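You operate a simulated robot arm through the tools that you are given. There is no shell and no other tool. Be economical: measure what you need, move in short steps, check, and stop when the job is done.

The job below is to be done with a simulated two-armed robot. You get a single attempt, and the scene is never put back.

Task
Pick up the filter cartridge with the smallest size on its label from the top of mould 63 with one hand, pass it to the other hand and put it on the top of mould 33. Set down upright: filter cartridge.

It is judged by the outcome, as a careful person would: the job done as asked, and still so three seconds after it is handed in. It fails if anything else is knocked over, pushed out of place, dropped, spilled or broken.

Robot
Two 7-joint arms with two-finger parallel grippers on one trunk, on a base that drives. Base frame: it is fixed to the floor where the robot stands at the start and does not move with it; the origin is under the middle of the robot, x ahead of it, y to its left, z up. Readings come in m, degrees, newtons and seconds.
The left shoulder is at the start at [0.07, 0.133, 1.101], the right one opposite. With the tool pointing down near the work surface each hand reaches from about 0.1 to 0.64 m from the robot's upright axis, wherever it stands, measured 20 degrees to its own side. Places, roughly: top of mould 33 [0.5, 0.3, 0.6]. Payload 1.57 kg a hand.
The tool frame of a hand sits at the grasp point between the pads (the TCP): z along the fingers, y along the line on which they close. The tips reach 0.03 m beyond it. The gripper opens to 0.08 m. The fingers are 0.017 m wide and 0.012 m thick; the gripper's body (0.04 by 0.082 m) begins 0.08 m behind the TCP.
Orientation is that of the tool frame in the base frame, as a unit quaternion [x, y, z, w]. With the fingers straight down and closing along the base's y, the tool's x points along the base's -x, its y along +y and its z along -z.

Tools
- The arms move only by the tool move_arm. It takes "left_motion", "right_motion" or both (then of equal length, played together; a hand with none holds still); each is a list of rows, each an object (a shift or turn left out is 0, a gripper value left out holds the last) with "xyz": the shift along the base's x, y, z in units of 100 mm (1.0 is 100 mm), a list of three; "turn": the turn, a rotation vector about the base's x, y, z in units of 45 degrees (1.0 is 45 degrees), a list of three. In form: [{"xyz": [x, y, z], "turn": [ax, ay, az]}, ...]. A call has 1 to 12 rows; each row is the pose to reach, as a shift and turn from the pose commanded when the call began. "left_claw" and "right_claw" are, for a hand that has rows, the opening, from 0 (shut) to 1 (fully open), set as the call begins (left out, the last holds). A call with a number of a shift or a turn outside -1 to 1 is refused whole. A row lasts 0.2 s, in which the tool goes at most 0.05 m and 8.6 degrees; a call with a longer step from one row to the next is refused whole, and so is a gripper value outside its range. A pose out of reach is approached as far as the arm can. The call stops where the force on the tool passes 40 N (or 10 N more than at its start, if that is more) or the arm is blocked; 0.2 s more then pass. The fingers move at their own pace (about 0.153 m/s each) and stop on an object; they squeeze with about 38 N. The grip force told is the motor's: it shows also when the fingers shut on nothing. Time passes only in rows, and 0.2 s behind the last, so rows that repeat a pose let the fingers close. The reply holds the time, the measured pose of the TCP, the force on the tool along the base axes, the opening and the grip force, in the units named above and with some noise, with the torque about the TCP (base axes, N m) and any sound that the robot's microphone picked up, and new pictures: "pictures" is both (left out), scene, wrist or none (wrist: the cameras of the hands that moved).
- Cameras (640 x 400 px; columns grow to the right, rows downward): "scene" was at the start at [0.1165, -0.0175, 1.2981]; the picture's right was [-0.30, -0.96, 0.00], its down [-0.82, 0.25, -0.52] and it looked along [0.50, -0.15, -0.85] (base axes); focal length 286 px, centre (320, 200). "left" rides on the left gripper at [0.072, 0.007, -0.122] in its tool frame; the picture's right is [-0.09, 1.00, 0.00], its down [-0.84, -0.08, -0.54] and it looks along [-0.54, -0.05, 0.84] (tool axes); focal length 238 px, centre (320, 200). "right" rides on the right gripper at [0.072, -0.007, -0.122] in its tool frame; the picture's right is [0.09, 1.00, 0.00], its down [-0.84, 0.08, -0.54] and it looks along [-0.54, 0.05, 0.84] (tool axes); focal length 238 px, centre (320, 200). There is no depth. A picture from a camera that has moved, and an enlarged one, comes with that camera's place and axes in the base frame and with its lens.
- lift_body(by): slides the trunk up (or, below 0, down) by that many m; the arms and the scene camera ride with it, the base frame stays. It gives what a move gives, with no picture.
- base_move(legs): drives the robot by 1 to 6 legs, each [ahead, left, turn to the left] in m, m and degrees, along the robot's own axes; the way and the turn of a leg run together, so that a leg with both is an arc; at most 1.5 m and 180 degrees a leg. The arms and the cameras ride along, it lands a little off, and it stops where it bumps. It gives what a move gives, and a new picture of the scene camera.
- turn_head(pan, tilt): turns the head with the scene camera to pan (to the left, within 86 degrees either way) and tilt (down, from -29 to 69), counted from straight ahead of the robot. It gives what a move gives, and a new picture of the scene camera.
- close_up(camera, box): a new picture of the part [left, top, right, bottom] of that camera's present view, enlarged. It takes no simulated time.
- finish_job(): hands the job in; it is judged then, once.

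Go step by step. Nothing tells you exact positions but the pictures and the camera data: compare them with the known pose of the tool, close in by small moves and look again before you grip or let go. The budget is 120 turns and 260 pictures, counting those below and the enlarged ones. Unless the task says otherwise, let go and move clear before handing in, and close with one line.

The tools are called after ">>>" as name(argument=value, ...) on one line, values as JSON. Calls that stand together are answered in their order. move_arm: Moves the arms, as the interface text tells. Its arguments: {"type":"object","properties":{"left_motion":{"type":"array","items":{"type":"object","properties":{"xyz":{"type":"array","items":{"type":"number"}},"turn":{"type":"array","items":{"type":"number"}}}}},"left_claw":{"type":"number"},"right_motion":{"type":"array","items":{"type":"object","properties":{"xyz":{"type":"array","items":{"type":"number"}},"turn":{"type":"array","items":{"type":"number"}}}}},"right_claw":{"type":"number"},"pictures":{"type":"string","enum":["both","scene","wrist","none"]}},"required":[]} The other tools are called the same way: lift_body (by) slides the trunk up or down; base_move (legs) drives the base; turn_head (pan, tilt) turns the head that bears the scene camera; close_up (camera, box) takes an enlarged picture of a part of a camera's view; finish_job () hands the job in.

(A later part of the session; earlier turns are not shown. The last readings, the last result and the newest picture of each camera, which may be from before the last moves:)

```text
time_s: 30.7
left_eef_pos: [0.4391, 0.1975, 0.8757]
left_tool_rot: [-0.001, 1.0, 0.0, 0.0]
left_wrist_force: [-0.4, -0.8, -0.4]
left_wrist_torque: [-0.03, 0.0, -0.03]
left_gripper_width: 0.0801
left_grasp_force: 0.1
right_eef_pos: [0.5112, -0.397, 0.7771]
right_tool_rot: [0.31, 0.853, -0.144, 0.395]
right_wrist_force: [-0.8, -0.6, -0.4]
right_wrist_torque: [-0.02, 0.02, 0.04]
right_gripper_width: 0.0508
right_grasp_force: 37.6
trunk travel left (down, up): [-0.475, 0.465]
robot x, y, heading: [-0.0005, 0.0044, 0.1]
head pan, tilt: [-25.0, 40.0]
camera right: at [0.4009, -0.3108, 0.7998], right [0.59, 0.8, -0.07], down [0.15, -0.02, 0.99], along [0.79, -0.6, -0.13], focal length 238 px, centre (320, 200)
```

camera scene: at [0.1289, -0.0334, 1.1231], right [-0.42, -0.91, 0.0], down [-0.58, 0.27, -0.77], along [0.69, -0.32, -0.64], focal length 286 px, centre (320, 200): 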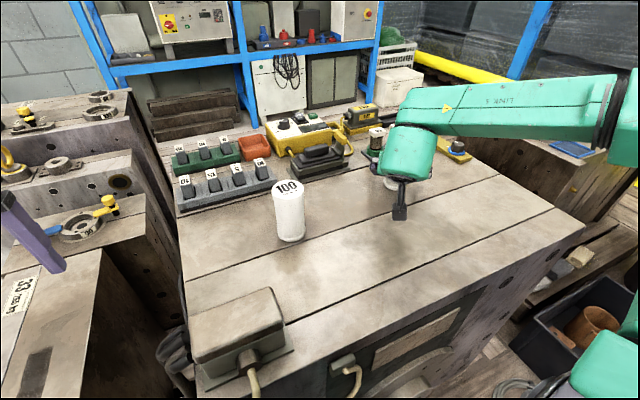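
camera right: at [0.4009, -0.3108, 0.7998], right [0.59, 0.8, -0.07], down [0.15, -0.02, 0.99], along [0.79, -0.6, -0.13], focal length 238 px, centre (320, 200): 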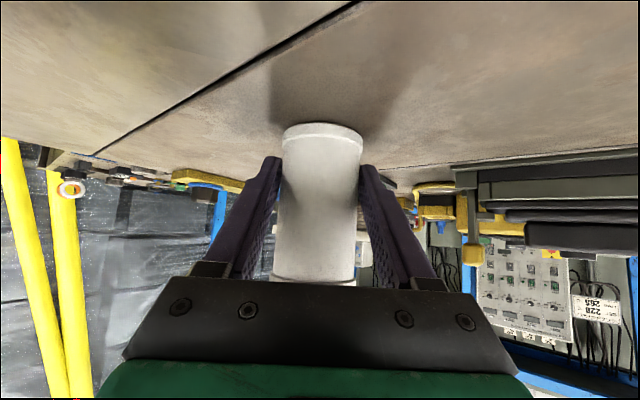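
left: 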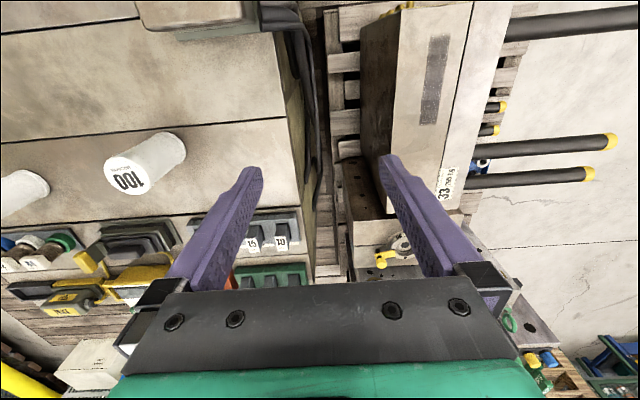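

Gripped: opening 0.0508 at 37.6 N. Lifting straight up.

>>> move_arm(right_motion=[{"xyz": [0, 0, 0.1]}, {"xyz": [0, 0, 0.4]}, {"xyz": [0, 0, 0.8]}, {"xyz": [-0.1, 0, 1.0]}], pictures="wrist")

>>> move_arm(right_motion=[{"xyz": [-0.2, 0, 0.2]}, {"xyz": [-0.4, 0, 0.4]}, {"xyz": [-0.6, 0, 0.6]}], pictures="scene")

```text
time_s: 31.7
left_eef_pos: [0.4385, 0.1981, 0.8758]
left_tool_rot: [-0.001, 1.0, 0.0, 0.0]
left_wrist_force: [-0.2, 0.2, 1.2]
left_wrist_torque: [-0.02, -0.02, -0.01]
left_gripper_width: 0.0799
left_grasp_force: 0.1
right_eef_pos: [0.5025, -0.3965, 0.8781]
right_tool_rot: [0.309, 0.853, -0.144, 0.395]
right_wrist_force: [0.3, -0.5, -1.9]
right_wrist_torque: [0.0, 0.01, 0.01]
right_gripper_width: 0.0507
right_grasp_force: 37.9
trunk travel left (down, up): [-0.475, 0.465]
robot x, y, heading: [0.0015, -0.0029, -0.1]
head pan, tilt: [-25.0, 40.0]
camera right: at [0.3913, -0.3103, 0.9009], right [0.59, 0.8, -0.07], down [0.15, -0.02, 0.99], along [0.79, -0.6, -0.13], focal length 238 px, centre (320, 200)
```

right: 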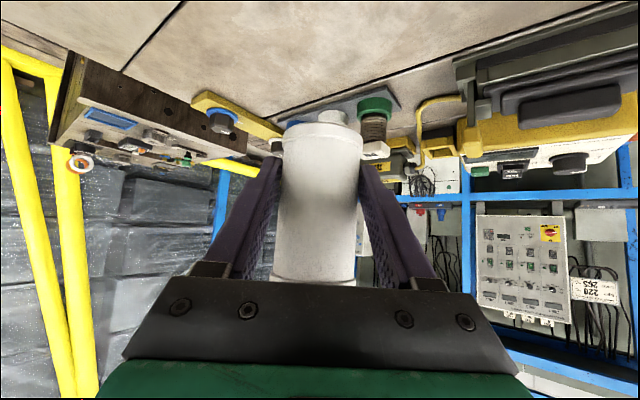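

```text
time_s: 32.5
left_eef_pos: [0.4378, 0.1978, 0.8762]
left_tool_rot: [0.0, 1.0, 0.0, 0.001]
left_wrist_force: [0.8, -0.1, 0.6]
left_wrist_torque: [-0.01, 0.0, 0.0]
left_gripper_width: 0.0801
left_grasp_force: 0.1
right_eef_pos: [0.4412, -0.3985, 0.939]
right_tool_rot: [0.31, 0.853, -0.144, 0.395]
right_wrist_force: [0.8, 0.7, -1.0]
right_wrist_torque: [0.0, -0.02, 0.0]
right_gripper_width: 0.0508
right_grasp_force: 38.7
trunk travel left (down, up): [-0.475, 0.465]
robot x, y, heading: [-0.0004, -0.0013, -0.2]
head pan, tilt: [-25.0, 40.0]
camera scene: at [0.1275, -0.0334, 1.1233], right [-0.42, -0.91, 0.0], down [-0.58, 0.27, -0.77], along [0.69, -0.32, -0.64], focal length 286 px, centre (320, 200)
```

scene: 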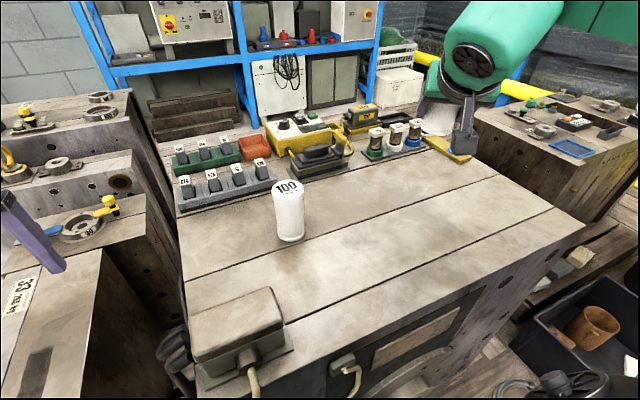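

Held firmly and upright. Moving it toward the middle while yawing the hand left step by step.

>>> move_arm(right_motion=[{"xyz": [-0.15, 0.33, 0.05], "turn": [0, 0, 0.15]}, {"xyz": [-0.3, 0.66, 0.05], "turn": [0, 0, 0.3]}, {"xyz": [-0.4, 1.0, 0.05], "turn": [0, 0, 0.45]}], pictures="none")

>>> move_arm(right_motion=[{"xyz": [-0.1, 0.25, 0], "turn": [0, 0, 0.13]}, {"xyz": [-0.2, 0.5, 0], "turn": [0, 0, 0.28]}, {"xyz": [-0.25, 0.75, 0], "turn": [0, 0, 0.42]}, {"xyz": [-0.3, 1.0, 0], "turn": [0, 0, 0.56]}], pictures="none")

>>> move_arm(right_motion=[{"xyz": [0, 0.2, 0], "turn": [0, 0, 0.17]}, {"xyz": [0, 0.4, 0], "turn": [0, 0, 0.34]}, {"xyz": [0, 0.6, 0], "turn": [0, 0, 0.51]}, {"xyz": [0, 0.8, 0], "turn": [0, 0, 0.68]}, {"xyz": [0, 1.0, 0], "turn": [0, 0, 0.84]}], pictures="both")

```text
time_s: 33.3
left_eef_pos: [0.4387, 0.1971, 0.8757]
left_tool_rot: [-0.001, 1.0, 0.0, 0.0]
left_wrist_force: [-0.9, -0.5, 0.0]
left_wrist_torque: [0.02, 0.0, 0.02]
left_gripper_width: 0.0798
left_grasp_force: 0.2
right_eef_pos: [0.3999, -0.2986, 0.9431]
right_tool_rot: [0.156, 0.894, -0.073, 0.415]
right_wrist_force: [0.1, 0.4, -1.1]
right_wrist_torque: [-0.01, 0.03, 0.0]
right_gripper_width: 0.0507
right_grasp_force: 37.9
trunk travel left (down, up): [-0.475, 0.465]
robot x, y, heading: [0.0006, 0.0019, 0.0]
head pan, tilt: [-25.0, 40.0]
```

```text
time_s: 34.3
left_eef_pos: [0.439, 0.1975, 0.8748]
left_tool_rot: [-0.001, 1.0, 0.0, 0.0]
left_wrist_force: [-0.4, -0.2, 0.1]
left_wrist_torque: [0.0, 0.04, 0.02]
left_gripper_width: 0.0802
left_grasp_force: 0.2
right_eef_pos: [0.3725, -0.1959, 0.9438]
right_tool_rot: [-0.044, 0.906, 0.02, 0.421]
right_wrist_force: [-0.4, -0.1, -1.2]
right_wrist_torque: [-0.01, -0.02, 0.03]
right_gripper_width: 0.0505
right_grasp_force: 37.9
trunk travel left (down, up): [-0.475, 0.465]
robot x, y, heading: [0.0015, 0.0008, 0.0]
head pan, tilt: [-25.0, 40.0]
```

```text
time_s: 35.5
left_eef_pos: [0.4389, 0.1977, 0.8741]
left_tool_rot: [-0.002, 1.0, 0.0, -0.001]
left_wrist_force: [0.1, -0.5, -0.6]
left_wrist_torque: [0.0, 0.02, 0.0]
left_gripper_width: 0.0799
left_grasp_force: 0.1
right_eef_pos: [0.3735, -0.0935, 0.9443]
right_tool_rot: [-0.335, 0.843, 0.156, 0.39]
right_wrist_force: [0.7, -0.5, -1.2]
right_wrist_torque: [0.0, 0.01, 0.02]
right_gripper_width: 0.0507
right_grasp_force: 38.0
trunk travel left (down, up): [-0.475, 0.465]
robot x, y, heading: [0.0017, 0.0006, -0.1]
head pan, tilt: [-25.0, 40.0]
camera scene: at [0.1298, -0.0335, 1.123], right [-0.42, -0.91, 0.0], down [-0.58, 0.27, -0.77], along [0.69, -0.32, -0.64], focal length 286 px, centre (320, 200)
camera right: at [0.2768, -0.1939, 0.9668], right [-0.73, 0.68, -0.07], down [0.04, 0.14, 0.99], along [0.69, 0.72, -0.13], focal length 238 px, centre (320, 200)
```

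scene: 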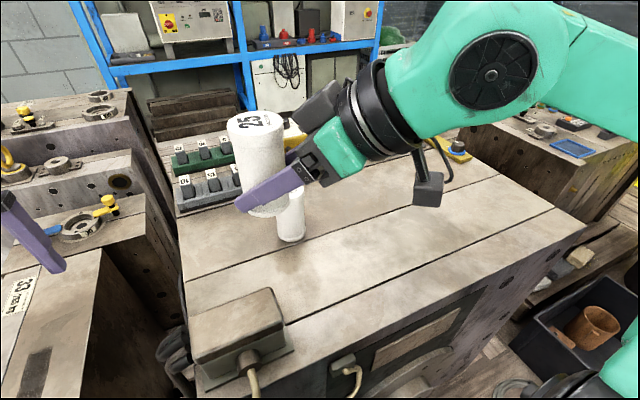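
right: 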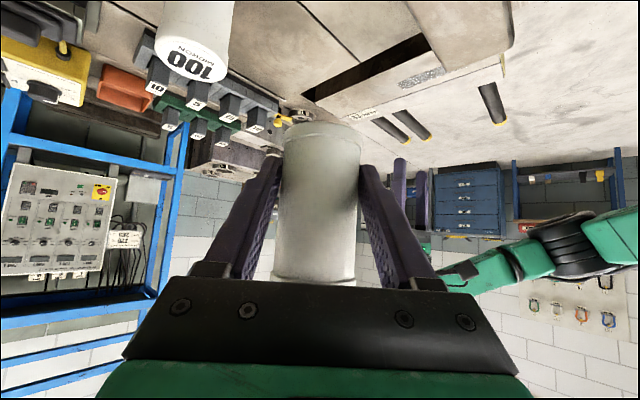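

The cartridge is upright at about (0.380, -0.087) with its top near z=1.005. I'll shift it 40 mm left while the left hand rises and begins yawing to close at right angles to the right hand.

>>> move_arm(left_motion=[{"xyz": [0, 0, 0.4]}, {"xyz": [0, 0, 0.8]}, {"xyz": [0, 0, 1.0], "turn": [0, 0, -0.15]}, {"xyz": [0, 0, 1.0], "turn": [0, 0, -0.32]}, {"xyz": [0, 0, 1.0], "turn": [0, 0, -0.5]}], right_motion=[{"xyz": [0, 0.1, 0]}, {"xyz": [0, 0.2, 0]}, {"xyz": [0, 0.3, 0]}, {"xyz": [0, 0.4, 0]}, {"xyz": [0, 0.4, 0]}], left_claw=0.83, pictures="none")

>>> move_arm(left_motion=[{"xyz": [-0.05, -0.3, 0.2], "turn": [0, 0, -0.17]}, {"xyz": [-0.1, -0.6, 0.4], "turn": [0, 0, -0.34]}, {"xyz": [-0.2, -0.9, 0.6], "turn": [0, 0, -0.5]}, {"xyz": [-0.2, -1.0, 1.0], "turn": [0, 0, -0.533]}], pictures="none")

>>> turn_head(pan=0, tilt=30)

```text
time_s: 36.7
left_eef_pos: [0.4277, 0.1868, 0.9631]
left_tool_rot: [0.193, 0.981, 0.0, 0.001]
left_wrist_force: [-0.5, 0.5, 0.1]
left_wrist_torque: [0.02, -0.01, 0.02]
left_gripper_width: 0.0664
left_grasp_force: 0.1
left hand out of reach, approached as far as the arm can: row 5
right_eef_pos: [0.3735, -0.0566, 0.943]
right_tool_rot: [-0.335, 0.843, 0.154, 0.391]
right_wrist_force: [-0.2, 0.3, -1.2]
right_wrist_torque: [0.0, 0.0, 0.03]
right_gripper_width: 0.0508
right_grasp_force: 38.0
trunk travel left (down, up): [-0.475, 0.465]
robot x, y, heading: [-0.0022, -0.0006, 0.0]
head pan, tilt: [-25.0, 40.0]
```

```text
time_s: 37.7
left_eef_pos: [0.3531, 0.0559, 1.0036]
left_tool_rot: [0.392, 0.92, 0.0, 0.002]
left_wrist_force: [0.2, -0.5, -0.2]
left_wrist_torque: [-0.04, 0.0, 0.0]
left_gripper_width: 0.0664
left_grasp_force: 0.0
left hand out of reach, approached as far as the arm can: row 1, 2, 3, 4
right_eef_pos: [0.3737, -0.0559, 0.9439]
right_tool_rot: [-0.334, 0.843, 0.155, 0.392]
right_wrist_force: [0.3, 0.0, -0.1]
right_wrist_torque: [0.02, 0.03, 0.01]
right_gripper_width: 0.0506
right_grasp_force: 38.1
trunk travel left (down, up): [-0.475, 0.465]
robot x, y, heading: [-0.0009, -0.0011, 0.2]
head pan, tilt: [-25.0, 40.0]
```

```text
time_s: 38.6
left_eef_pos: [0.3534, 0.057, 1.0022]
left_tool_rot: [0.393, 0.92, -0.001, 0.001]
left_wrist_force: [1.5, -0.4, 0.2]
left_wrist_torque: [-0.01, 0.0, -0.02]
left_gripper_width: 0.0663
left_grasp_force: 0.1
right_eef_pos: [0.3744, -0.0555, 0.9439]
right_tool_rot: [-0.335, 0.843, 0.155, 0.392]
right_wrist_force: [0.8, -0.2, -0.6]
right_wrist_torque: [0.0, 0.01, 0.03]
right_gripper_width: 0.0505
right_grasp_force: 38.6
trunk travel left (down, up): [-0.475, 0.465]
robot x, y, heading: [-0.0016, -0.0034, -0.0]
head pan, tilt: [0.0, 30.0]
camera scene: at [0.1417, 0.0025, 1.1385], right [0.0, -1.0, 0.0], down [-0.5, 0.0, -0.87], along [0.87, 0.0, -0.5], focal length 286 px, centre (320, 200)
```

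scene: 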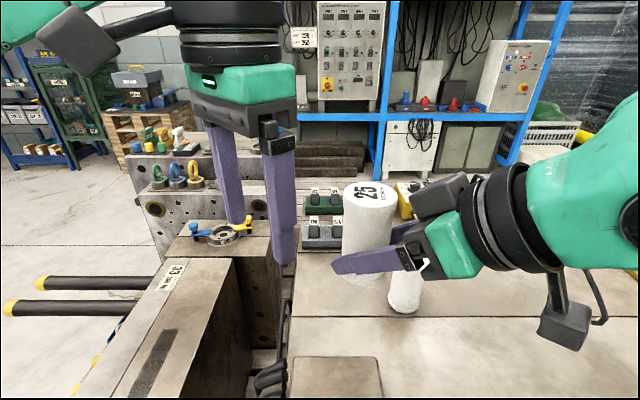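

The left hand has the right yaw but can't go higher. I'll lower the right hand 80 mm so the left can come over the top of the cartridge.

>>> move_arm(right_motion=[{"xyz": [0, 0, -0.3]}, {"xyz": [0, 0, -0.6]}, {"xyz": [0, 0, -0.8]}], pictures="none")

>>> move_arm(left_motion=[{"xyz": [0.1, -0.2, 0]}, {"xyz": [0.2, -0.4, 0]}, {"xyz": [0.28, -0.6, 0]}], pictures="both")

```text
time_s: 39.4
left_eef_pos: [0.3532, 0.0561, 1.0014]
left_tool_rot: [0.392, 0.92, 0.0, 0.002]
left_wrist_force: [0.7, 0.4, 0.2]
left_wrist_torque: [0.01, 0.01, 0.0]
left_gripper_width: 0.0664
left_grasp_force: 0.0
right_eef_pos: [0.3716, -0.0575, 0.8604]
right_tool_rot: [-0.334, 0.843, 0.154, 0.392]
right_wrist_force: [0.5, -0.4, -1.8]
right_wrist_torque: [-0.04, -0.01, 0.0]
right_gripper_width: 0.0506
right_grasp_force: 37.7
trunk travel left (down, up): [-0.475, 0.465]
robot x, y, heading: [0.0013, -0.0004, -0.3]
head pan, tilt: [0.0, 30.0]
```

```text
time_s: 40.2
left_eef_pos: [0.3747, -0.0049, 0.9996]
left_tool_rot: [0.393, 0.919, -0.001, 0.001]
left_wrist_force: [-0.4, -0.5, 0.4]
left_wrist_torque: [0.02, 0.04, 0.04]
left_gripper_width: 0.0661
left_grasp_force: 0.0
left hand out of reach, approached as far as the arm can: row 3
right_eef_pos: [0.3712, -0.0581, 0.861]
right_tool_rot: [-0.334, 0.843, 0.155, 0.391]
right_wrist_force: [-0.3, 0.0, -1.1]
right_wrist_torque: [0.01, 0.0, 0.0]
right_gripper_width: 0.0508
right_grasp_force: 37.1
trunk travel left (down, up): [-0.475, 0.465]
robot x, y, heading: [0.0043, 0.0006, 0.1]
head pan, tilt: [0.0, 30.0]
camera scene: at [0.1419, 0.0016, 1.1385], right [0.0, -1.0, 0.0], down [-0.5, 0.0, -0.87], along [0.87, 0.0, -0.5], focal length 286 px, centre (320, 200)
camera left: at [0.3291, 0.0516, 1.1205], right [0.78, 0.62, 0.0], down [0.52, -0.66, 0.54], along [0.34, -0.43, -0.84], focal length 238 px, centre (320, 200)
```

scene: 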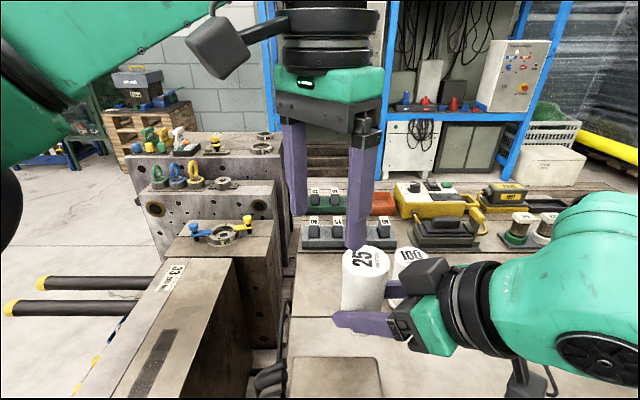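
left: 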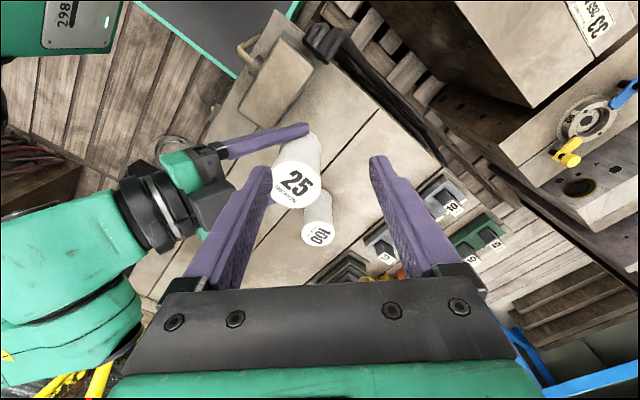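

Both cameras put the cartridge top at about (0.380, -0.050, 0.922). I'll move the left hand over it, staying above the top, and check.

>>> move_arm(left_motion=[{"xyz": [0.03, -0.2, -0.15]}, {"xyz": [0.05, -0.35, -0.25]}, {"xyz": [0.05, -0.45, -0.25]}], pictures="both")

```text
time_s: 41.0
left_eef_pos: [0.3778, -0.051, 0.9707]
left_tool_rot: [0.394, 0.919, 0.001, 0.0]
left_wrist_force: [0.7, -0.7, 0.1]
left_wrist_torque: [0.03, -0.01, 0.01]
left_gripper_width: 0.0664
left_grasp_force: 0.1
right_eef_pos: [0.3712, -0.0581, 0.8629]
right_tool_rot: [-0.335, 0.843, 0.155, 0.391]
right_wrist_force: [-1.1, 0.4, -1.7]
right_wrist_torque: [0.01, 0.0, -0.02]
right_gripper_width: 0.0507
right_grasp_force: 37.8
trunk travel left (down, up): [-0.475, 0.465]
robot x, y, heading: [0.0022, 0.0006, 0.0]
head pan, tilt: [0.0, 30.0]
camera scene: at [0.1418, 0.0019, 1.1385], right [0.0, -1.0, 0.0], down [-0.5, 0.0, -0.87], along [0.87, 0.0, -0.5], focal length 286 px, centre (320, 200)
camera left: at [0.3334, 0.0065, 1.0936], right [0.78, 0.62, 0.0], down [0.52, -0.66, 0.54], along [0.34, -0.42, -0.84], focal length 238 px, centre (320, 200)
```

scene: 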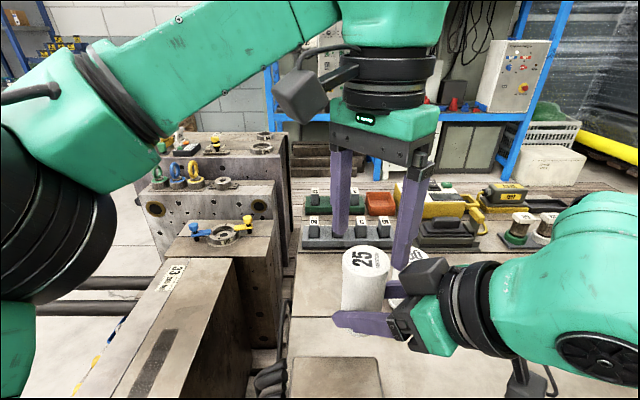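
left: 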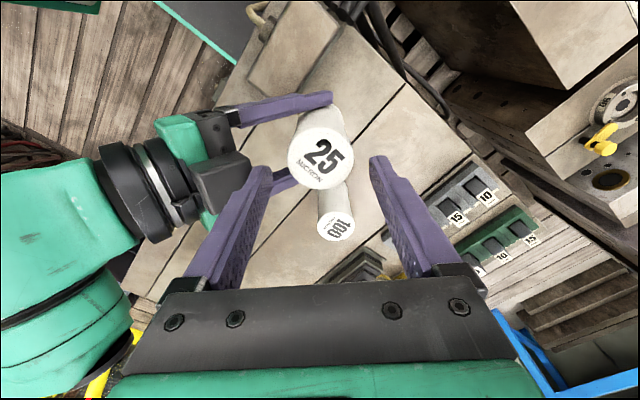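

Aligned within a few mm. Descending partway between the right hand's fingers, then checking.

>>> move_arm(left_motion=[{"xyz": [0.01, 0.03, -0.12]}, {"xyz": [0.01, 0.03, -0.24]}, {"xyz": [0.01, 0.03, -0.36]}], pictures="both")

```text
time_s: 41.8
left_eef_pos: [0.3802, -0.0464, 0.9361]
left_tool_rot: [0.394, 0.919, 0.0, -0.001]
left_wrist_force: [0.7, -1.0, -0.1]
left_wrist_torque: [-0.05, 0.01, 0.0]
left_gripper_width: 0.0666
left_grasp_force: 0.0
right_eef_pos: [0.372, -0.058, 0.8615]
right_tool_rot: [-0.335, 0.843, 0.155, 0.392]
right_wrist_force: [0.4, 0.4, -0.8]
right_wrist_torque: [0.0, -0.03, 0.02]
right_gripper_width: 0.0505
right_grasp_force: 38.2
trunk travel left (down, up): [-0.475, 0.465]
robot x, y, heading: [0.0024, -0.0002, -0.1]
head pan, tilt: [0.0, 30.0]
camera scene: at [0.1421, 0.0028, 1.1385], right [0.0, -1.0, 0.0], down [-0.5, 0.0, -0.87], along [0.87, 0.0, -0.5], focal length 286 px, centre (320, 200)
camera left: at [0.3356, 0.011, 1.0583], right [0.78, 0.62, 0.0], down [0.52, -0.66, 0.54], along [0.34, -0.43, -0.84], focal length 238 px, centre (320, 200)
```

scene: 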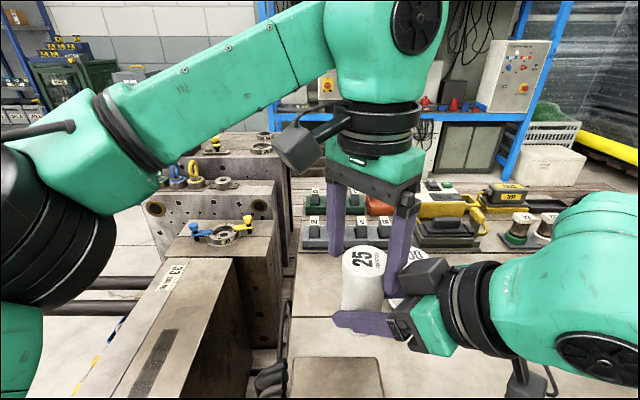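
left: 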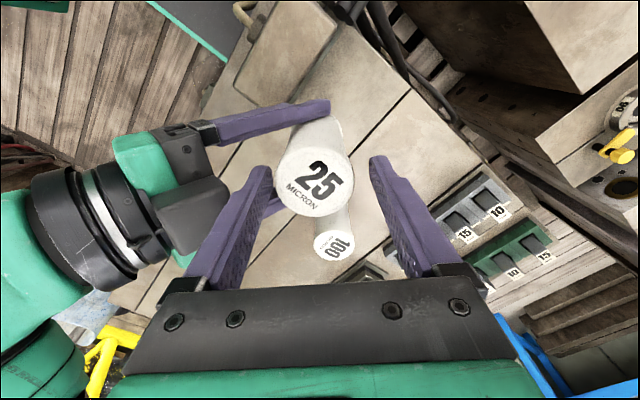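

A slight 4 mm correction, then down to the grip height.

>>> move_arm(left_motion=[{"xyz": [-0.01, -0.04, 0]}, {"xyz": [-0.01, -0.04, -0.11]}, {"xyz": [-0.01, -0.04, -0.22]}, {"xyz": [-0.01, -0.04, -0.32]}], pictures="both")

```text
time_s: 42.8
left_eef_pos: [0.3779, -0.05, 0.9027]
left_tool_rot: [0.394, 0.919, 0.001, -0.001]
left_wrist_force: [5.4, 5.3, 4.0]
left_wrist_torque: [-0.31, 0.44, -0.08]
left_gripper_width: 0.0597
left_grasp_force: 0.1
right_eef_pos: [0.3723, -0.0588, 0.8614]
right_tool_rot: [-0.334, 0.843, 0.154, 0.392]
right_wrist_force: [-5.2, -6.2, -5.5]
right_wrist_torque: [0.49, -0.59, 0.07]
right_gripper_width: 0.0506
right_grasp_force: 37.9
trunk travel left (down, up): [-0.475, 0.465]
robot x, y, heading: [0.0003, -0.0018, -0.2]
head pan, tilt: [0.0, 30.0]
camera scene: at [0.1421, 0.0027, 1.1385], right [0.0, -1.0, 0.0], down [-0.5, 0.0, -0.87], along [0.87, 0.0, -0.5], focal length 286 px, centre (320, 200)
camera left: at [0.3335, 0.0064, 1.0257], right [0.78, 0.62, 0.0], down [0.52, -0.66, 0.54], along [0.34, -0.43, -0.84], focal length 238 px, centre (320, 200)
```

scene: 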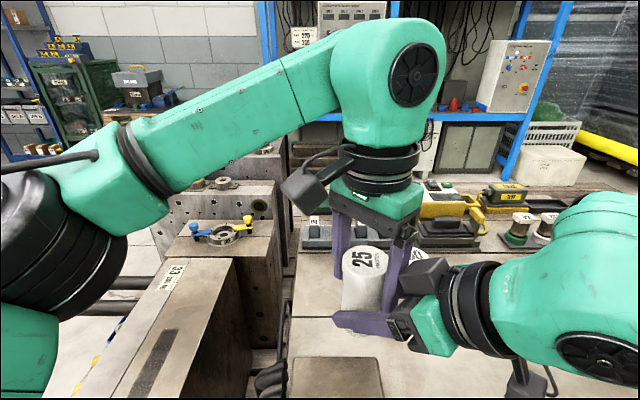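
left: 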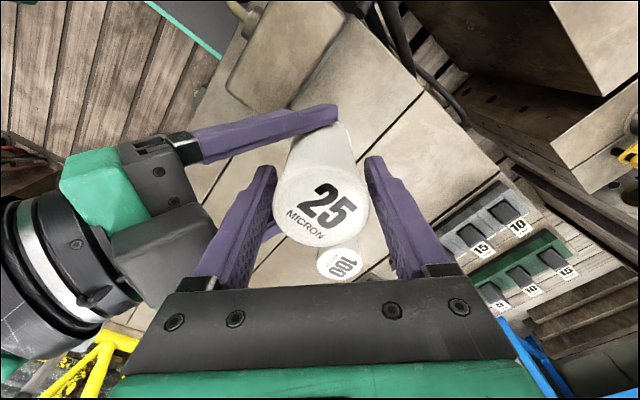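

The left finger brushes the right gripper's body (about 8 N). I'll rise 12 mm to clear it; the pads will still cover plenty of the cartridge.

>>> move_arm(left_motion=[{"xyz": [0.0, 0.0, 0.06]}, {"xyz": [0.0, 0.0, 0.12]}], pictures="wrist")

```text
time_s: 43.4
left_eef_pos: [0.378, -0.0511, 0.9159]
left_tool_rot: [0.393, 0.92, 0.0, -0.001]
left_wrist_force: [5.6, 6.0, -5.5]
left_wrist_torque: [-0.07, -0.03, -0.09]
left_gripper_width: 0.058
left_grasp_force: 0.0
right_eef_pos: [0.3719, -0.0577, 0.8628]
right_tool_rot: [-0.334, 0.843, 0.155, 0.392]
right_wrist_force: [-7.9, -6.2, 4.4]
right_wrist_torque: [0.43, -0.39, 0.08]
right_gripper_width: 0.0507
right_grasp_force: 38.7
trunk travel left (down, up): [-0.475, 0.465]
robot x, y, heading: [0.0036, -0.0013, -0.1]
head pan, tilt: [0.0, 30.0]
camera left: at [0.3328, 0.0056, 1.0386], right [0.78, 0.62, 0.0], down [0.52, -0.66, 0.54], along [0.34, -0.42, -0.84], focal length 238 px, centre (320, 200)
```

left: 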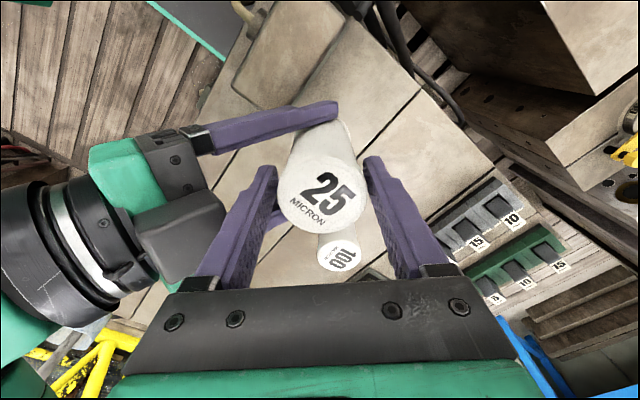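

Closing the left hand draws that finger away from the contact, so I'll grip now.

>>> move_arm(left_motion=[{"xyz": [0, 0, 0]}, {"xyz": [0, 0, 0]}, {"xyz": [0, 0, 0]}], left_claw=0, pictures="both")

```text
time_s: 44.2
left_eef_pos: [0.378, -0.0502, 0.9164]
left_tool_rot: [0.393, 0.92, 0.0, 0.0]
left_wrist_force: [11.9, 14.8, -2.7]
left_wrist_torque: [0.67, -0.39, 0.17]
left_gripper_width: 0.0507
left_grasp_force: 38.1
right_eef_pos: [0.3711, -0.0576, 0.8612]
right_tool_rot: [-0.334, 0.843, 0.155, 0.391]
right_wrist_force: [-12.4, -14.7, 2.9]
right_wrist_torque: [0.2, -0.27, -0.17]
right_gripper_width: 0.0508
right_grasp_force: 38.0
trunk travel left (down, up): [-0.475, 0.465]
robot x, y, heading: [0.0001, 0.0008, 0.1]
head pan, tilt: [0.0, 30.0]
camera scene: at [0.1418, 0.0026, 1.1385], right [0.0, -1.0, 0.0], down [-0.5, 0.0, -0.87], along [0.87, 0.0, -0.5], focal length 286 px, centre (320, 200)
camera left: at [0.333, 0.0059, 1.0388], right [0.78, 0.62, 0.0], down [0.52, -0.66, 0.54], along [0.34, -0.42, -0.84], focal length 238 px, centre (320, 200)
```

scene: 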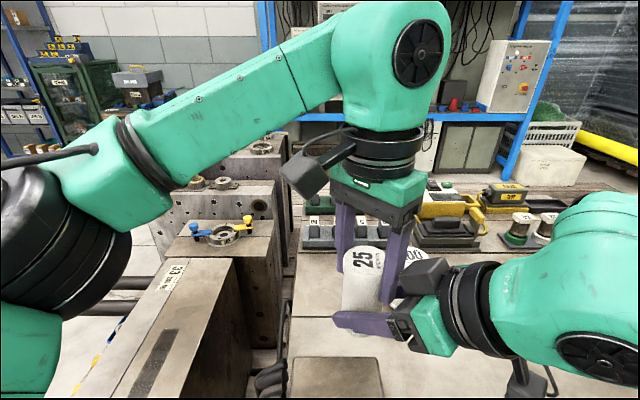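
left: 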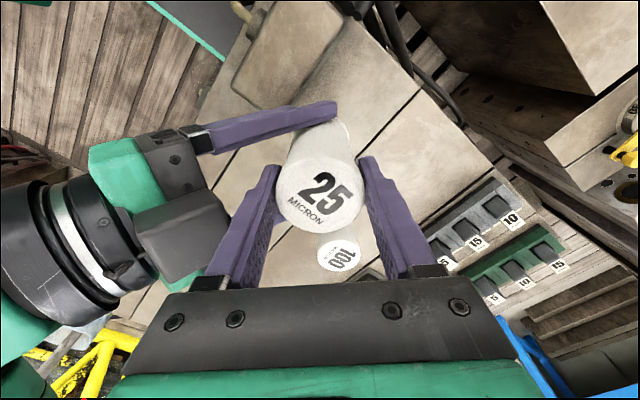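

Both hands hold it, with a residual 19 N between them. I'll ease the left hand about 2 mm along that direction to relax it before letting go.

>>> move_arm(left_motion=[{"xyz": [0.008, 0.008, 0]}, {"xyz": [0.015, 0.015, 0]}, {"xyz": [0.015, 0.015, 0]}], pictures="none")

```text
time_s: 45.0
left_eef_pos: [0.3788, -0.0506, 0.9172]
left_tool_rot: [0.396, 0.918, -0.002, 0.0]
left_wrist_force: [-8.3, -8.7, 0.7]
left_wrist_torque: [0.01, -0.16, 0.01]
left_gripper_width: 0.051
left_grasp_force: 38.2
right_eef_pos: [0.3714, -0.0579, 0.861]
right_tool_rot: [-0.335, 0.843, 0.156, 0.392]
right_wrist_force: [6.6, 8.7, -2.9]
right_wrist_torque: [-0.51, 0.6, 0.02]
right_gripper_width: 0.0505
right_grasp_force: 38.1
trunk travel left (down, up): [-0.475, 0.465]
robot x, y, heading: [0.0003, -0.0001, -0.1]
head pan, tilt: [0.0, 30.0]
```

>>> move_arm(left_motion=[{"xyz": [-0.006, -0.006, 0]}, {"xyz": [-0.006, -0.006, 0]}], pictures="none")

```text
time_s: 45.6
left_eef_pos: [0.3786, -0.0497, 0.9173]
left_tool_rot: [0.395, 0.919, -0.002, 0.0]
left_wrist_force: [-10.2, -20.1, 2.7]
left_wrist_torque: [-0.67, 0.2, 0.1]
left_gripper_width: 0.0506
left_grasp_force: 37.8
right_eef_pos: [0.3711, -0.0569, 0.8619]
right_tool_rot: [-0.334, 0.843, 0.155, 0.392]
right_wrist_force: [10.7, 20.3, -4.3]
right_wrist_torque: [-0.51, 0.47, -0.03]
right_gripper_width: 0.0506
right_grasp_force: 37.8
trunk travel left (down, up): [-0.475, 0.465]
robot x, y, heading: [0.0043, 0.0028, 0.0]
head pan, tilt: [0.0, 30.0]
```

The forces vary with base sway, so they'll settle once only one hand holds. Opening the right hand while the left holds.

>>> move_arm(right_motion=[{"xyz": [0, 0, 0]}, {"xyz": [0, 0, 0]}, {"xyz": [0, 0, 0]}], right_claw=1, pictures="both")

```text
time_s: 46.4
left_eef_pos: [0.3788, -0.0485, 0.9172]
left_tool_rot: [0.394, 0.919, 0.0, 0.0]
left_wrist_force: [-0.2, 0.6, -0.5]
left_wrist_torque: [0.0, -0.04, 0.0]
left_gripper_width: 0.0507
left_grasp_force: 38.1
right_eef_pos: [0.3718, -0.0586, 0.8611]
right_tool_rot: [-0.334, 0.843, 0.154, 0.392]
right_wrist_force: [0.4, 0.1, -0.2]
right_wrist_torque: [0.0, 0.02, 0.0]
right_gripper_width: 0.0803
right_grasp_force: 0.0
trunk travel left (down, up): [-0.475, 0.465]
robot x, y, heading: [-0.0017, 0.001, -0.0]
head pan, tilt: [0.0, 30.0]
camera scene: at [0.1418, 0.0026, 1.1385], right [0.0, -1.0, 0.0], down [-0.5, 0.0, -0.87], along [0.87, 0.0, -0.5], focal length 286 px, centre (320, 200)
camera right: at [0.275, -0.1573, 0.8847], right [-0.73, 0.68, -0.07], down [0.04, 0.14, 0.99], along [0.69, 0.71, -0.13], focal length 238 px, centre (320, 200)
```

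scene: 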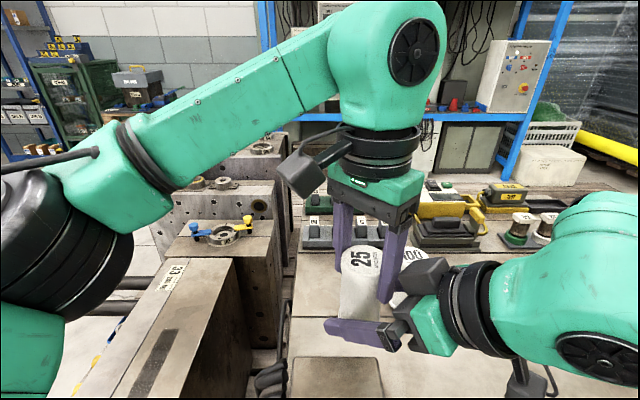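
right: 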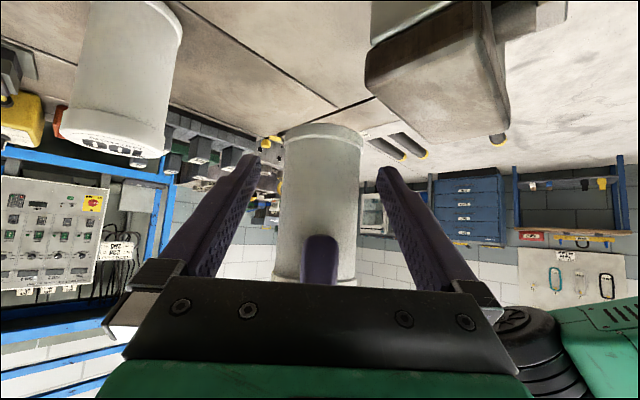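

The left hand alone holds the cartridge and the forces are zero. Separating the hands horizontally.

>>> move_arm(left_motion=[{"xyz": [0.1, 0.12, 0]}, {"xyz": [0.2, 0.25, 0]}, {"xyz": [0.3, 0.4, 0]}, {"xyz": [0.35, 0.6, 0]}], right_motion=[{"xyz": [-0.1, -0.1, 0]}, {"xyz": [-0.2, -0.2, 0]}, {"xyz": [-0.3, -0.3, 0]}, {"xyz": [-0.4, -0.4, 0]}], pictures="both")

```text
time_s: 47.4
left_eef_pos: [0.4151, 0.0113, 0.9153]
left_tool_rot: [0.395, 0.919, 0.0, 0.0]
left_wrist_force: [0.5, 0.0, 0.4]
left_wrist_torque: [-0.02, 0.03, 0.0]
left_gripper_width: 0.0507
left_grasp_force: 37.9
right_eef_pos: [0.3308, -0.0977, 0.8623]
right_tool_rot: [-0.335, 0.844, 0.154, 0.391]
right_wrist_force: [0.0, 1.1, -0.8]
right_wrist_torque: [-0.03, -0.02, 0.03]
right_gripper_width: 0.0798
right_grasp_force: 0.0
trunk travel left (down, up): [-0.475, 0.465]
robot x, y, heading: [0.0033, 0.0027, 0.1]
head pan, tilt: [0.0, 30.0]
camera scene: at [0.1419, 0.0029, 1.1386], right [0.0, -1.0, 0.0], down [-0.5, 0.0, -0.87], along [0.87, 0.0, -0.5], focal length 286 px, centre (320, 200)
camera right: at [0.2349, -0.1982, 0.8854], right [-0.73, 0.68, -0.07], down [0.04, 0.14, 0.99], along [0.69, 0.71, -0.13], focal length 238 px, centre (320, 200)
camera left: at [0.3697, 0.0677, 1.038], right [0.78, 0.62, 0.0], down [0.52, -0.66, 0.54], along [0.34, -0.43, -0.84], focal length 238 px, centre (320, 200)
```

scene: 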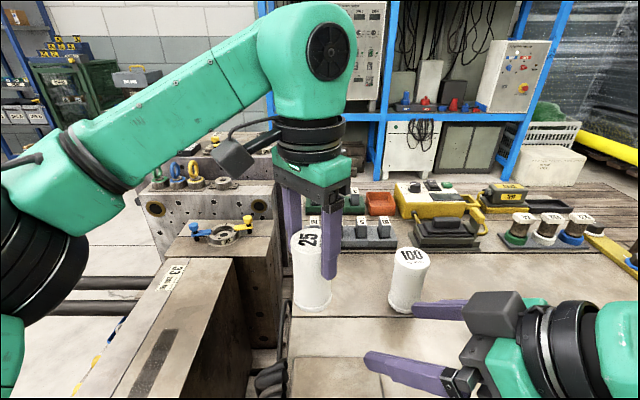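
right: 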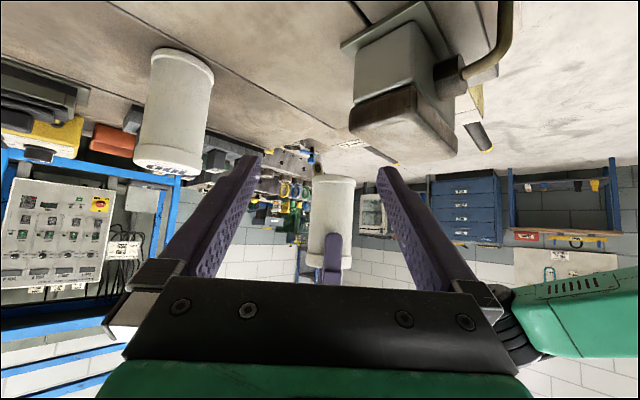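
left: 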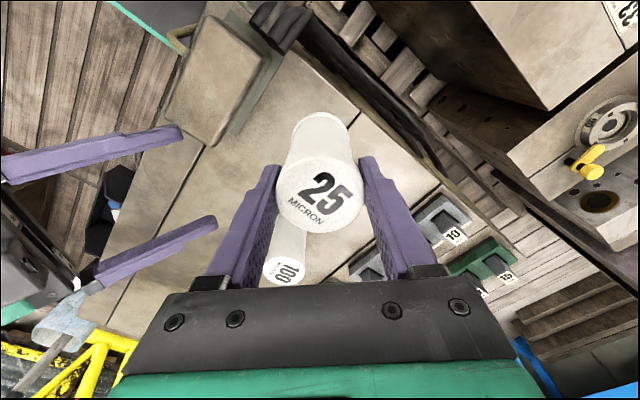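

Transfer done. Moving the right hand up and aside, carrying the cartridge left with the left hand while unyawing, and turning the head toward mould 33.

>>> move_arm(left_motion=[{"xyz": [0.05, 0.25, 0], "turn": [0, 0, 0.17]}, {"xyz": [0.1, 0.5, 0], "turn": [0, 0, 0.34]}, {"xyz": [0.15, 0.75, 0], "turn": [0, 0, 0.5]}, {"xyz": [0.2, 1.0, 0], "turn": [0, 0, 0.66]}], right_motion=[{"xyz": [-0.1, -0.1, 0.2], "turn": [0, 0, -0.15]}, {"xyz": [-0.2, -0.3, 0.4], "turn": [0, 0, -0.3]}, {"xyz": [-0.3, -0.5, 0.6], "turn": [0, 0, -0.45]}, {"xyz": [-0.4, -0.7, 0.8], "turn": [0, 0, -0.6]}], pictures="none")

>>> turn_head(pan=22, tilt=50)

```text
time_s: 48.4
left_eef_pos: [0.4326, 0.1116, 0.9161]
left_tool_rot: [0.144, 0.99, -0.001, 0.0]
left_wrist_force: [0.2, 0.2, -0.4]
left_wrist_torque: [0.01, 0.0, 0.05]
left_gripper_width: 0.0507
left_grasp_force: 38.3
right_eef_pos: [0.288, -0.1668, 0.9417]
right_tool_rot: [-0.129, 0.898, 0.059, 0.417]
right_wrist_force: [-0.4, 0.3, 0.0]
right_wrist_torque: [-0.01, 0.0, 0.02]
right_gripper_width: 0.0799
right_grasp_force: 0.0
right hand out of reach, approached as far as the arm can: row 1
trunk travel left (down, up): [-0.475, 0.465]
robot x, y, heading: [-0.0006, 0.0033, -0.2]
head pan, tilt: [0.0, 30.0]
```

```text
time_s: 49.2
left_eef_pos: [0.4335, 0.1107, 0.9161]
left_tool_rot: [0.145, 0.989, 0.0, 0.0]
left_wrist_force: [-0.1, 0.5, -0.4]
left_wrist_torque: [0.04, 0.0, 0.02]
left_gripper_width: 0.0508
left_grasp_force: 37.9
right_eef_pos: [0.2888, -0.1669, 0.942]
right_tool_rot: [-0.129, 0.898, 0.059, 0.417]
right_wrist_force: [-0.3, -0.3, 0.3]
right_wrist_torque: [0.0, -0.02, 0.01]
right_gripper_width: 0.0802
right_grasp_force: 0.1
trunk travel left (down, up): [-0.475, 0.465]
robot x, y, heading: [0.0035, -0.0016, -0.0]
head pan, tilt: [22.0, 50.0]
camera scene: at [0.1228, 0.0316, 1.1091], right [0.37, -0.93, 0.0], down [-0.71, -0.29, -0.64], along [0.6, 0.24, -0.77], focal length 286 px, centre (320, 200)
```

scene: 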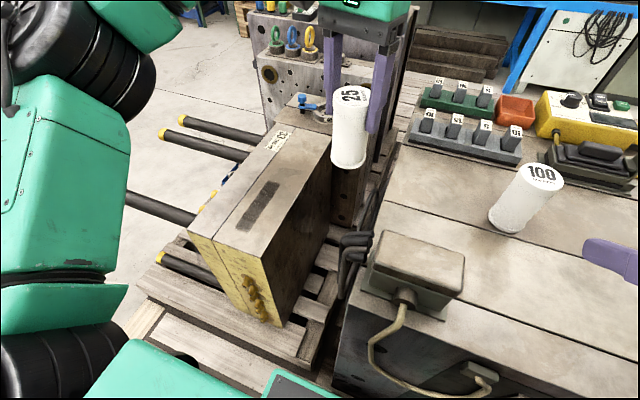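

>>> close_up(camera="scene", box=[170, 90, 370, 290])

```text
2.00 times, centred on (270, 190) of scene
camera zoom: at [0.1228, 0.0316, 1.1091], right [0.37, -0.93, 0.0], down [-0.71, -0.29, -0.64], along [0.6, 0.24, -0.77], focal length 572 px, centre (420, 220)
```

zoom: 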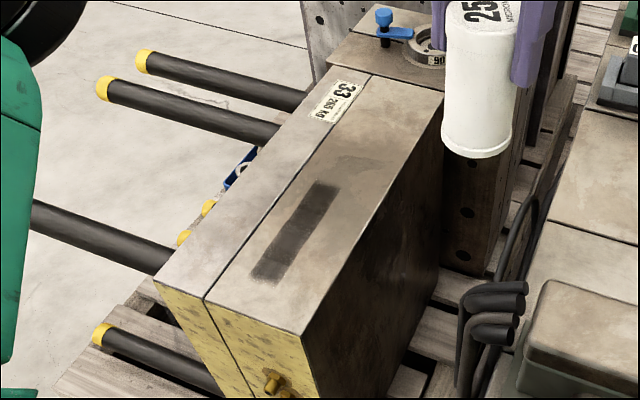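

Mould 33's wide half spans x≈0.34–0.74, y≈0.25–0.36 at z≈0.6, with a dark strip up to x≈0.53. I'll set the cartridge on clear metal near (0.565, 0.303), starting by moving above it.

>>> move_arm(left_motion=[{"xyz": [0.15, 0.25, 0], "turn": [0, 0, 0.13]}, {"xyz": [0.3, 0.5, 0], "turn": [0, 0, 0.26]}, {"xyz": [0.5, 0.75, 0], "turn": [0, 0, 0.37]}, {"xyz": [0.7, 1.0, 0], "turn": [0, 0, 0.45]}], pictures="none")

>>> move_arm(left_motion=[{"xyz": [0.2, 0.3, -0.2]}, {"xyz": [0.4, 0.6, -0.5]}, {"xyz": [0.6, 0.9, -0.9]}], pictures="both")

```text
time_s: 50.2
left_eef_pos: [0.5042, 0.2107, 0.9148]
left_tool_rot: [-0.031, 1.0, -0.001, 0.001]
left_wrist_force: [0.0, 0.2, -1.3]
left_wrist_torque: [-0.01, 0.0, -0.02]
left_gripper_width: 0.0509
left_grasp_force: 38.2
right_eef_pos: [0.2899, -0.1671, 0.9414]
right_tool_rot: [-0.128, 0.898, 0.059, 0.417]
right_wrist_force: [0.0, -0.3, -0.6]
right_wrist_torque: [-0.01, -0.01, -0.02]
right_gripper_width: 0.0798
right_grasp_force: 0.0
trunk travel left (down, up): [-0.475, 0.465]
robot x, y, heading: [0.0031, -0.0011, -0.1]
head pan, tilt: [22.0, 50.0]
```

```text
refused: row 3 steps farther than a row can; nothing moved
```

>>> move_arm(left_motion=[{"xyz": [0.15, 0.22, -0.2]}, {"xyz": [0.3, 0.45, -0.4]}, {"xyz": [0.45, 0.7, -0.65]}, {"xyz": [0.6, 0.92, -0.9]}], pictures="both")

```text
time_s: 51.2
left_eef_pos: [0.5438, 0.2742, 0.8564]
left_tool_rot: [-0.031, 1.0, 0.0, 0.001]
left_wrist_force: [-0.3, -0.6, -0.7]
left_wrist_torque: [-0.01, 0.01, -0.02]
left_gripper_width: 0.0507
left_grasp_force: 38.4
left hand out of reach, approached as far as the arm can: row 3, 4
right_eef_pos: [0.289, -0.1666, 0.9404]
right_tool_rot: [-0.128, 0.898, 0.059, 0.417]
right_wrist_force: [-0.5, 0.0, -0.3]
right_wrist_torque: [0.01, -0.04, 0.02]
right_gripper_width: 0.0797
right_grasp_force: 0.1
trunk travel left (down, up): [-0.475, 0.465]
robot x, y, heading: [-0.0026, 0.0009, -0.2]
head pan, tilt: [22.0, 50.0]
camera scene: at [0.1226, 0.0313, 1.1091], right [0.37, -0.93, 0.0], down [-0.71, -0.29, -0.64], along [0.6, 0.24, -0.77], focal length 286 px, centre (320, 200)
camera left: at [0.4716, 0.2764, 0.9787], right [0.03, 1.0, 0.0], down [0.84, -0.02, 0.54], along [0.54, -0.02, -0.84], focal length 238 px, centre (320, 200)
```

scene: 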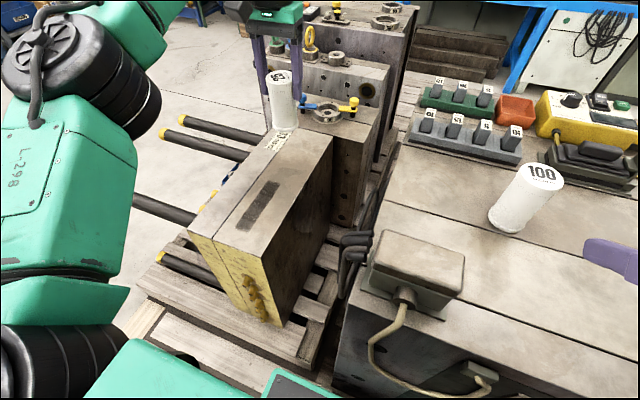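
left: 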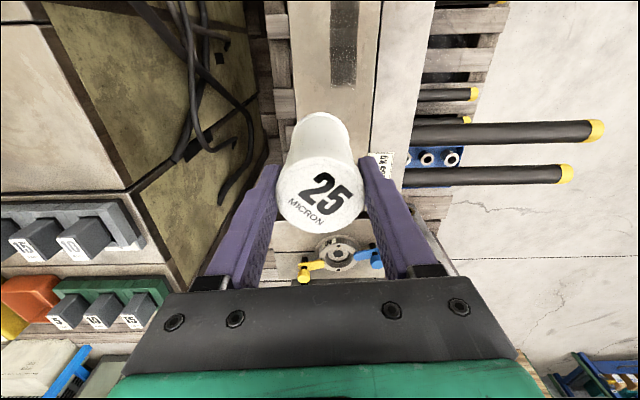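

The arm was limited by its height there. I'll descend first, then adjust in the plane.

>>> move_arm(left_motion=[{"xyz": [0.0, 0.05, -0.3]}, {"xyz": [0.0, 0.15, -0.6]}, {"xyz": [0.08, 0.25, -0.9]}, {"xyz": [0.16, 0.28, -1.0]}], pictures="both")

```text
time_s: 52.2
left_eef_pos: [0.5496, 0.2968, 0.7769]
left_tool_rot: [-0.032, 0.999, 0.001, 0.001]
left_wrist_force: [1.0, -0.8, -0.2]
left_wrist_torque: [-0.01, 0.01, 0.02]
left_gripper_width: 0.0505
left_grasp_force: 38.1
left hand out of reach, approached as far as the arm can: row 3, 4
right_eef_pos: [0.2889, -0.1666, 0.9417]
right_tool_rot: [-0.129, 0.898, 0.059, 0.417]
right_wrist_force: [-0.4, -0.2, -0.1]
right_wrist_torque: [0.03, 0.01, -0.01]
right_gripper_width: 0.0799
right_grasp_force: 0.1
trunk travel left (down, up): [-0.475, 0.465]
robot x, y, heading: [-0.0043, -0.0001, -0.0]
head pan, tilt: [22.0, 50.0]
camera scene: at [0.1227, 0.0316, 1.109], right [0.37, -0.93, 0.0], down [-0.71, -0.29, -0.64], along [0.6, 0.24, -0.77], focal length 286 px, centre (320, 200)
camera left: at [0.4771, 0.2991, 0.899], right [0.03, 1.0, 0.0], down [0.84, -0.02, 0.54], along [0.54, -0.01, -0.84], focal length 238 px, centre (320, 200)
```

scene: 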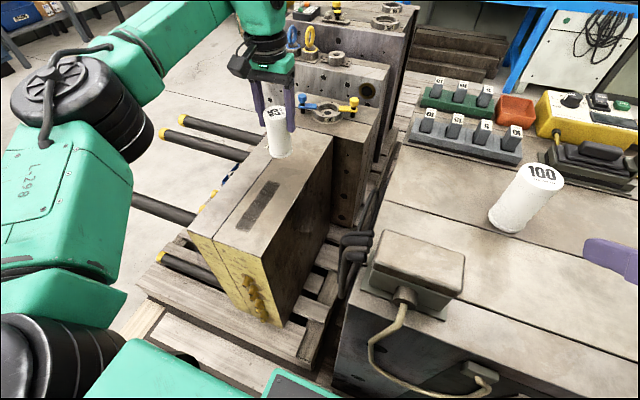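
left: 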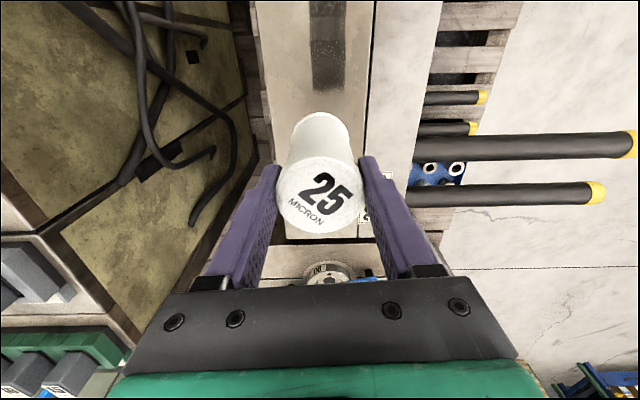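

Centred across the wide half (y≈0.297). Descending to just above the surface with a bit more x.

>>> move_arm(left_motion=[{"xyz": [0.0, 0, -0.25]}, {"xyz": [0.0, 0.0, -0.5]}, {"xyz": [0.1, 0.02, -0.65]}, {"xyz": [0.18, 0.02, -0.7]}], pictures="both")

```text
time_s: 53.2
left_eef_pos: [0.5551, 0.2997, 0.7007]
left_tool_rot: [-0.032, 0.999, 0.001, 0.001]
left_wrist_force: [-0.1, 1.0, 0.2]
left_wrist_torque: [0.02, 0.02, -0.02]
left_gripper_width: 0.0507
left_grasp_force: 37.5
left hand out of reach, approached as far as the arm can: row 3, 4
right_eef_pos: [0.2886, -0.1662, 0.9418]
right_tool_rot: [-0.128, 0.898, 0.059, 0.417]
right_wrist_force: [0.9, -0.1, 0.0]
right_wrist_torque: [0.0, 0.0, 0.04]
right_gripper_width: 0.08
right_grasp_force: 0.1
trunk travel left (down, up): [-0.475, 0.465]
robot x, y, heading: [-0.0006, -0.0015, 0.1]
head pan, tilt: [22.0, 50.0]
camera scene: at [0.1231, 0.032, 1.109], right [0.37, -0.93, 0.0], down [-0.71, -0.29, -0.64], along [0.6, 0.24, -0.77], focal length 286 px, centre (320, 200)
camera left: at [0.4834, 0.3008, 0.8244], right [0.03, 1.0, 0.0], down [0.84, -0.02, 0.54], along [0.54, -0.02, -0.84], focal length 238 px, centre (320, 200)
```

scene: 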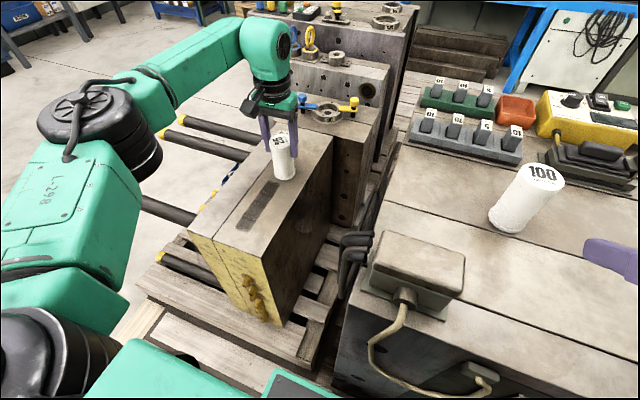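
left: 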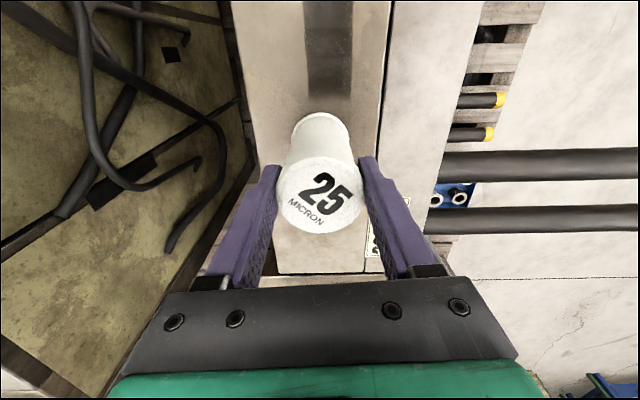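

>>> close_up(camera="scene", box=[220, 110, 340, 230])

>>> close_up(camera="left", box=[230, 40, 420, 240])

```text
3.33 times, centred on (280, 170) of scene
camera zoom: at [0.1231, 0.032, 1.109], right [0.37, -0.93, 0.0], down [-0.71, -0.29, -0.64], along [0.6, 0.24, -0.77], focal length 954 px, centre (453, 300)
```

zoom: 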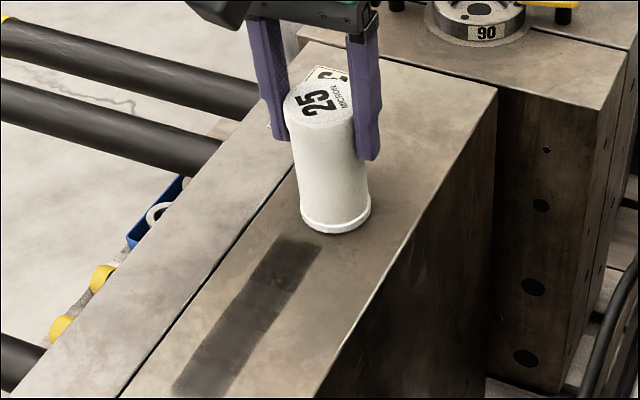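

```text
2.00 times, centred on (325, 140) of left
camera zoom: at [0.4834, 0.3008, 0.8244], right [0.03, 1.0, 0.0], down [0.84, -0.02, 0.54], along [0.54, -0.02, -0.84], focal length 477 px, centre (310, 320)
```

zoom: 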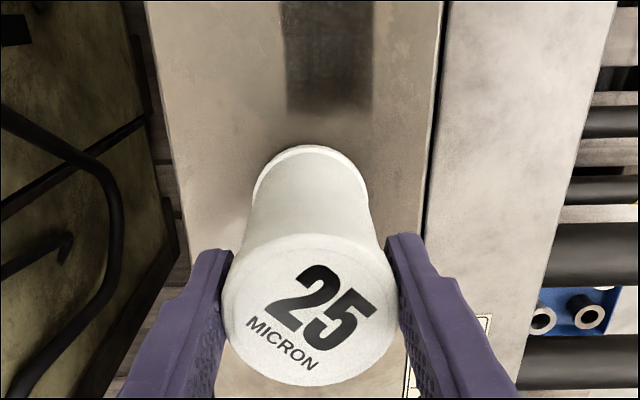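

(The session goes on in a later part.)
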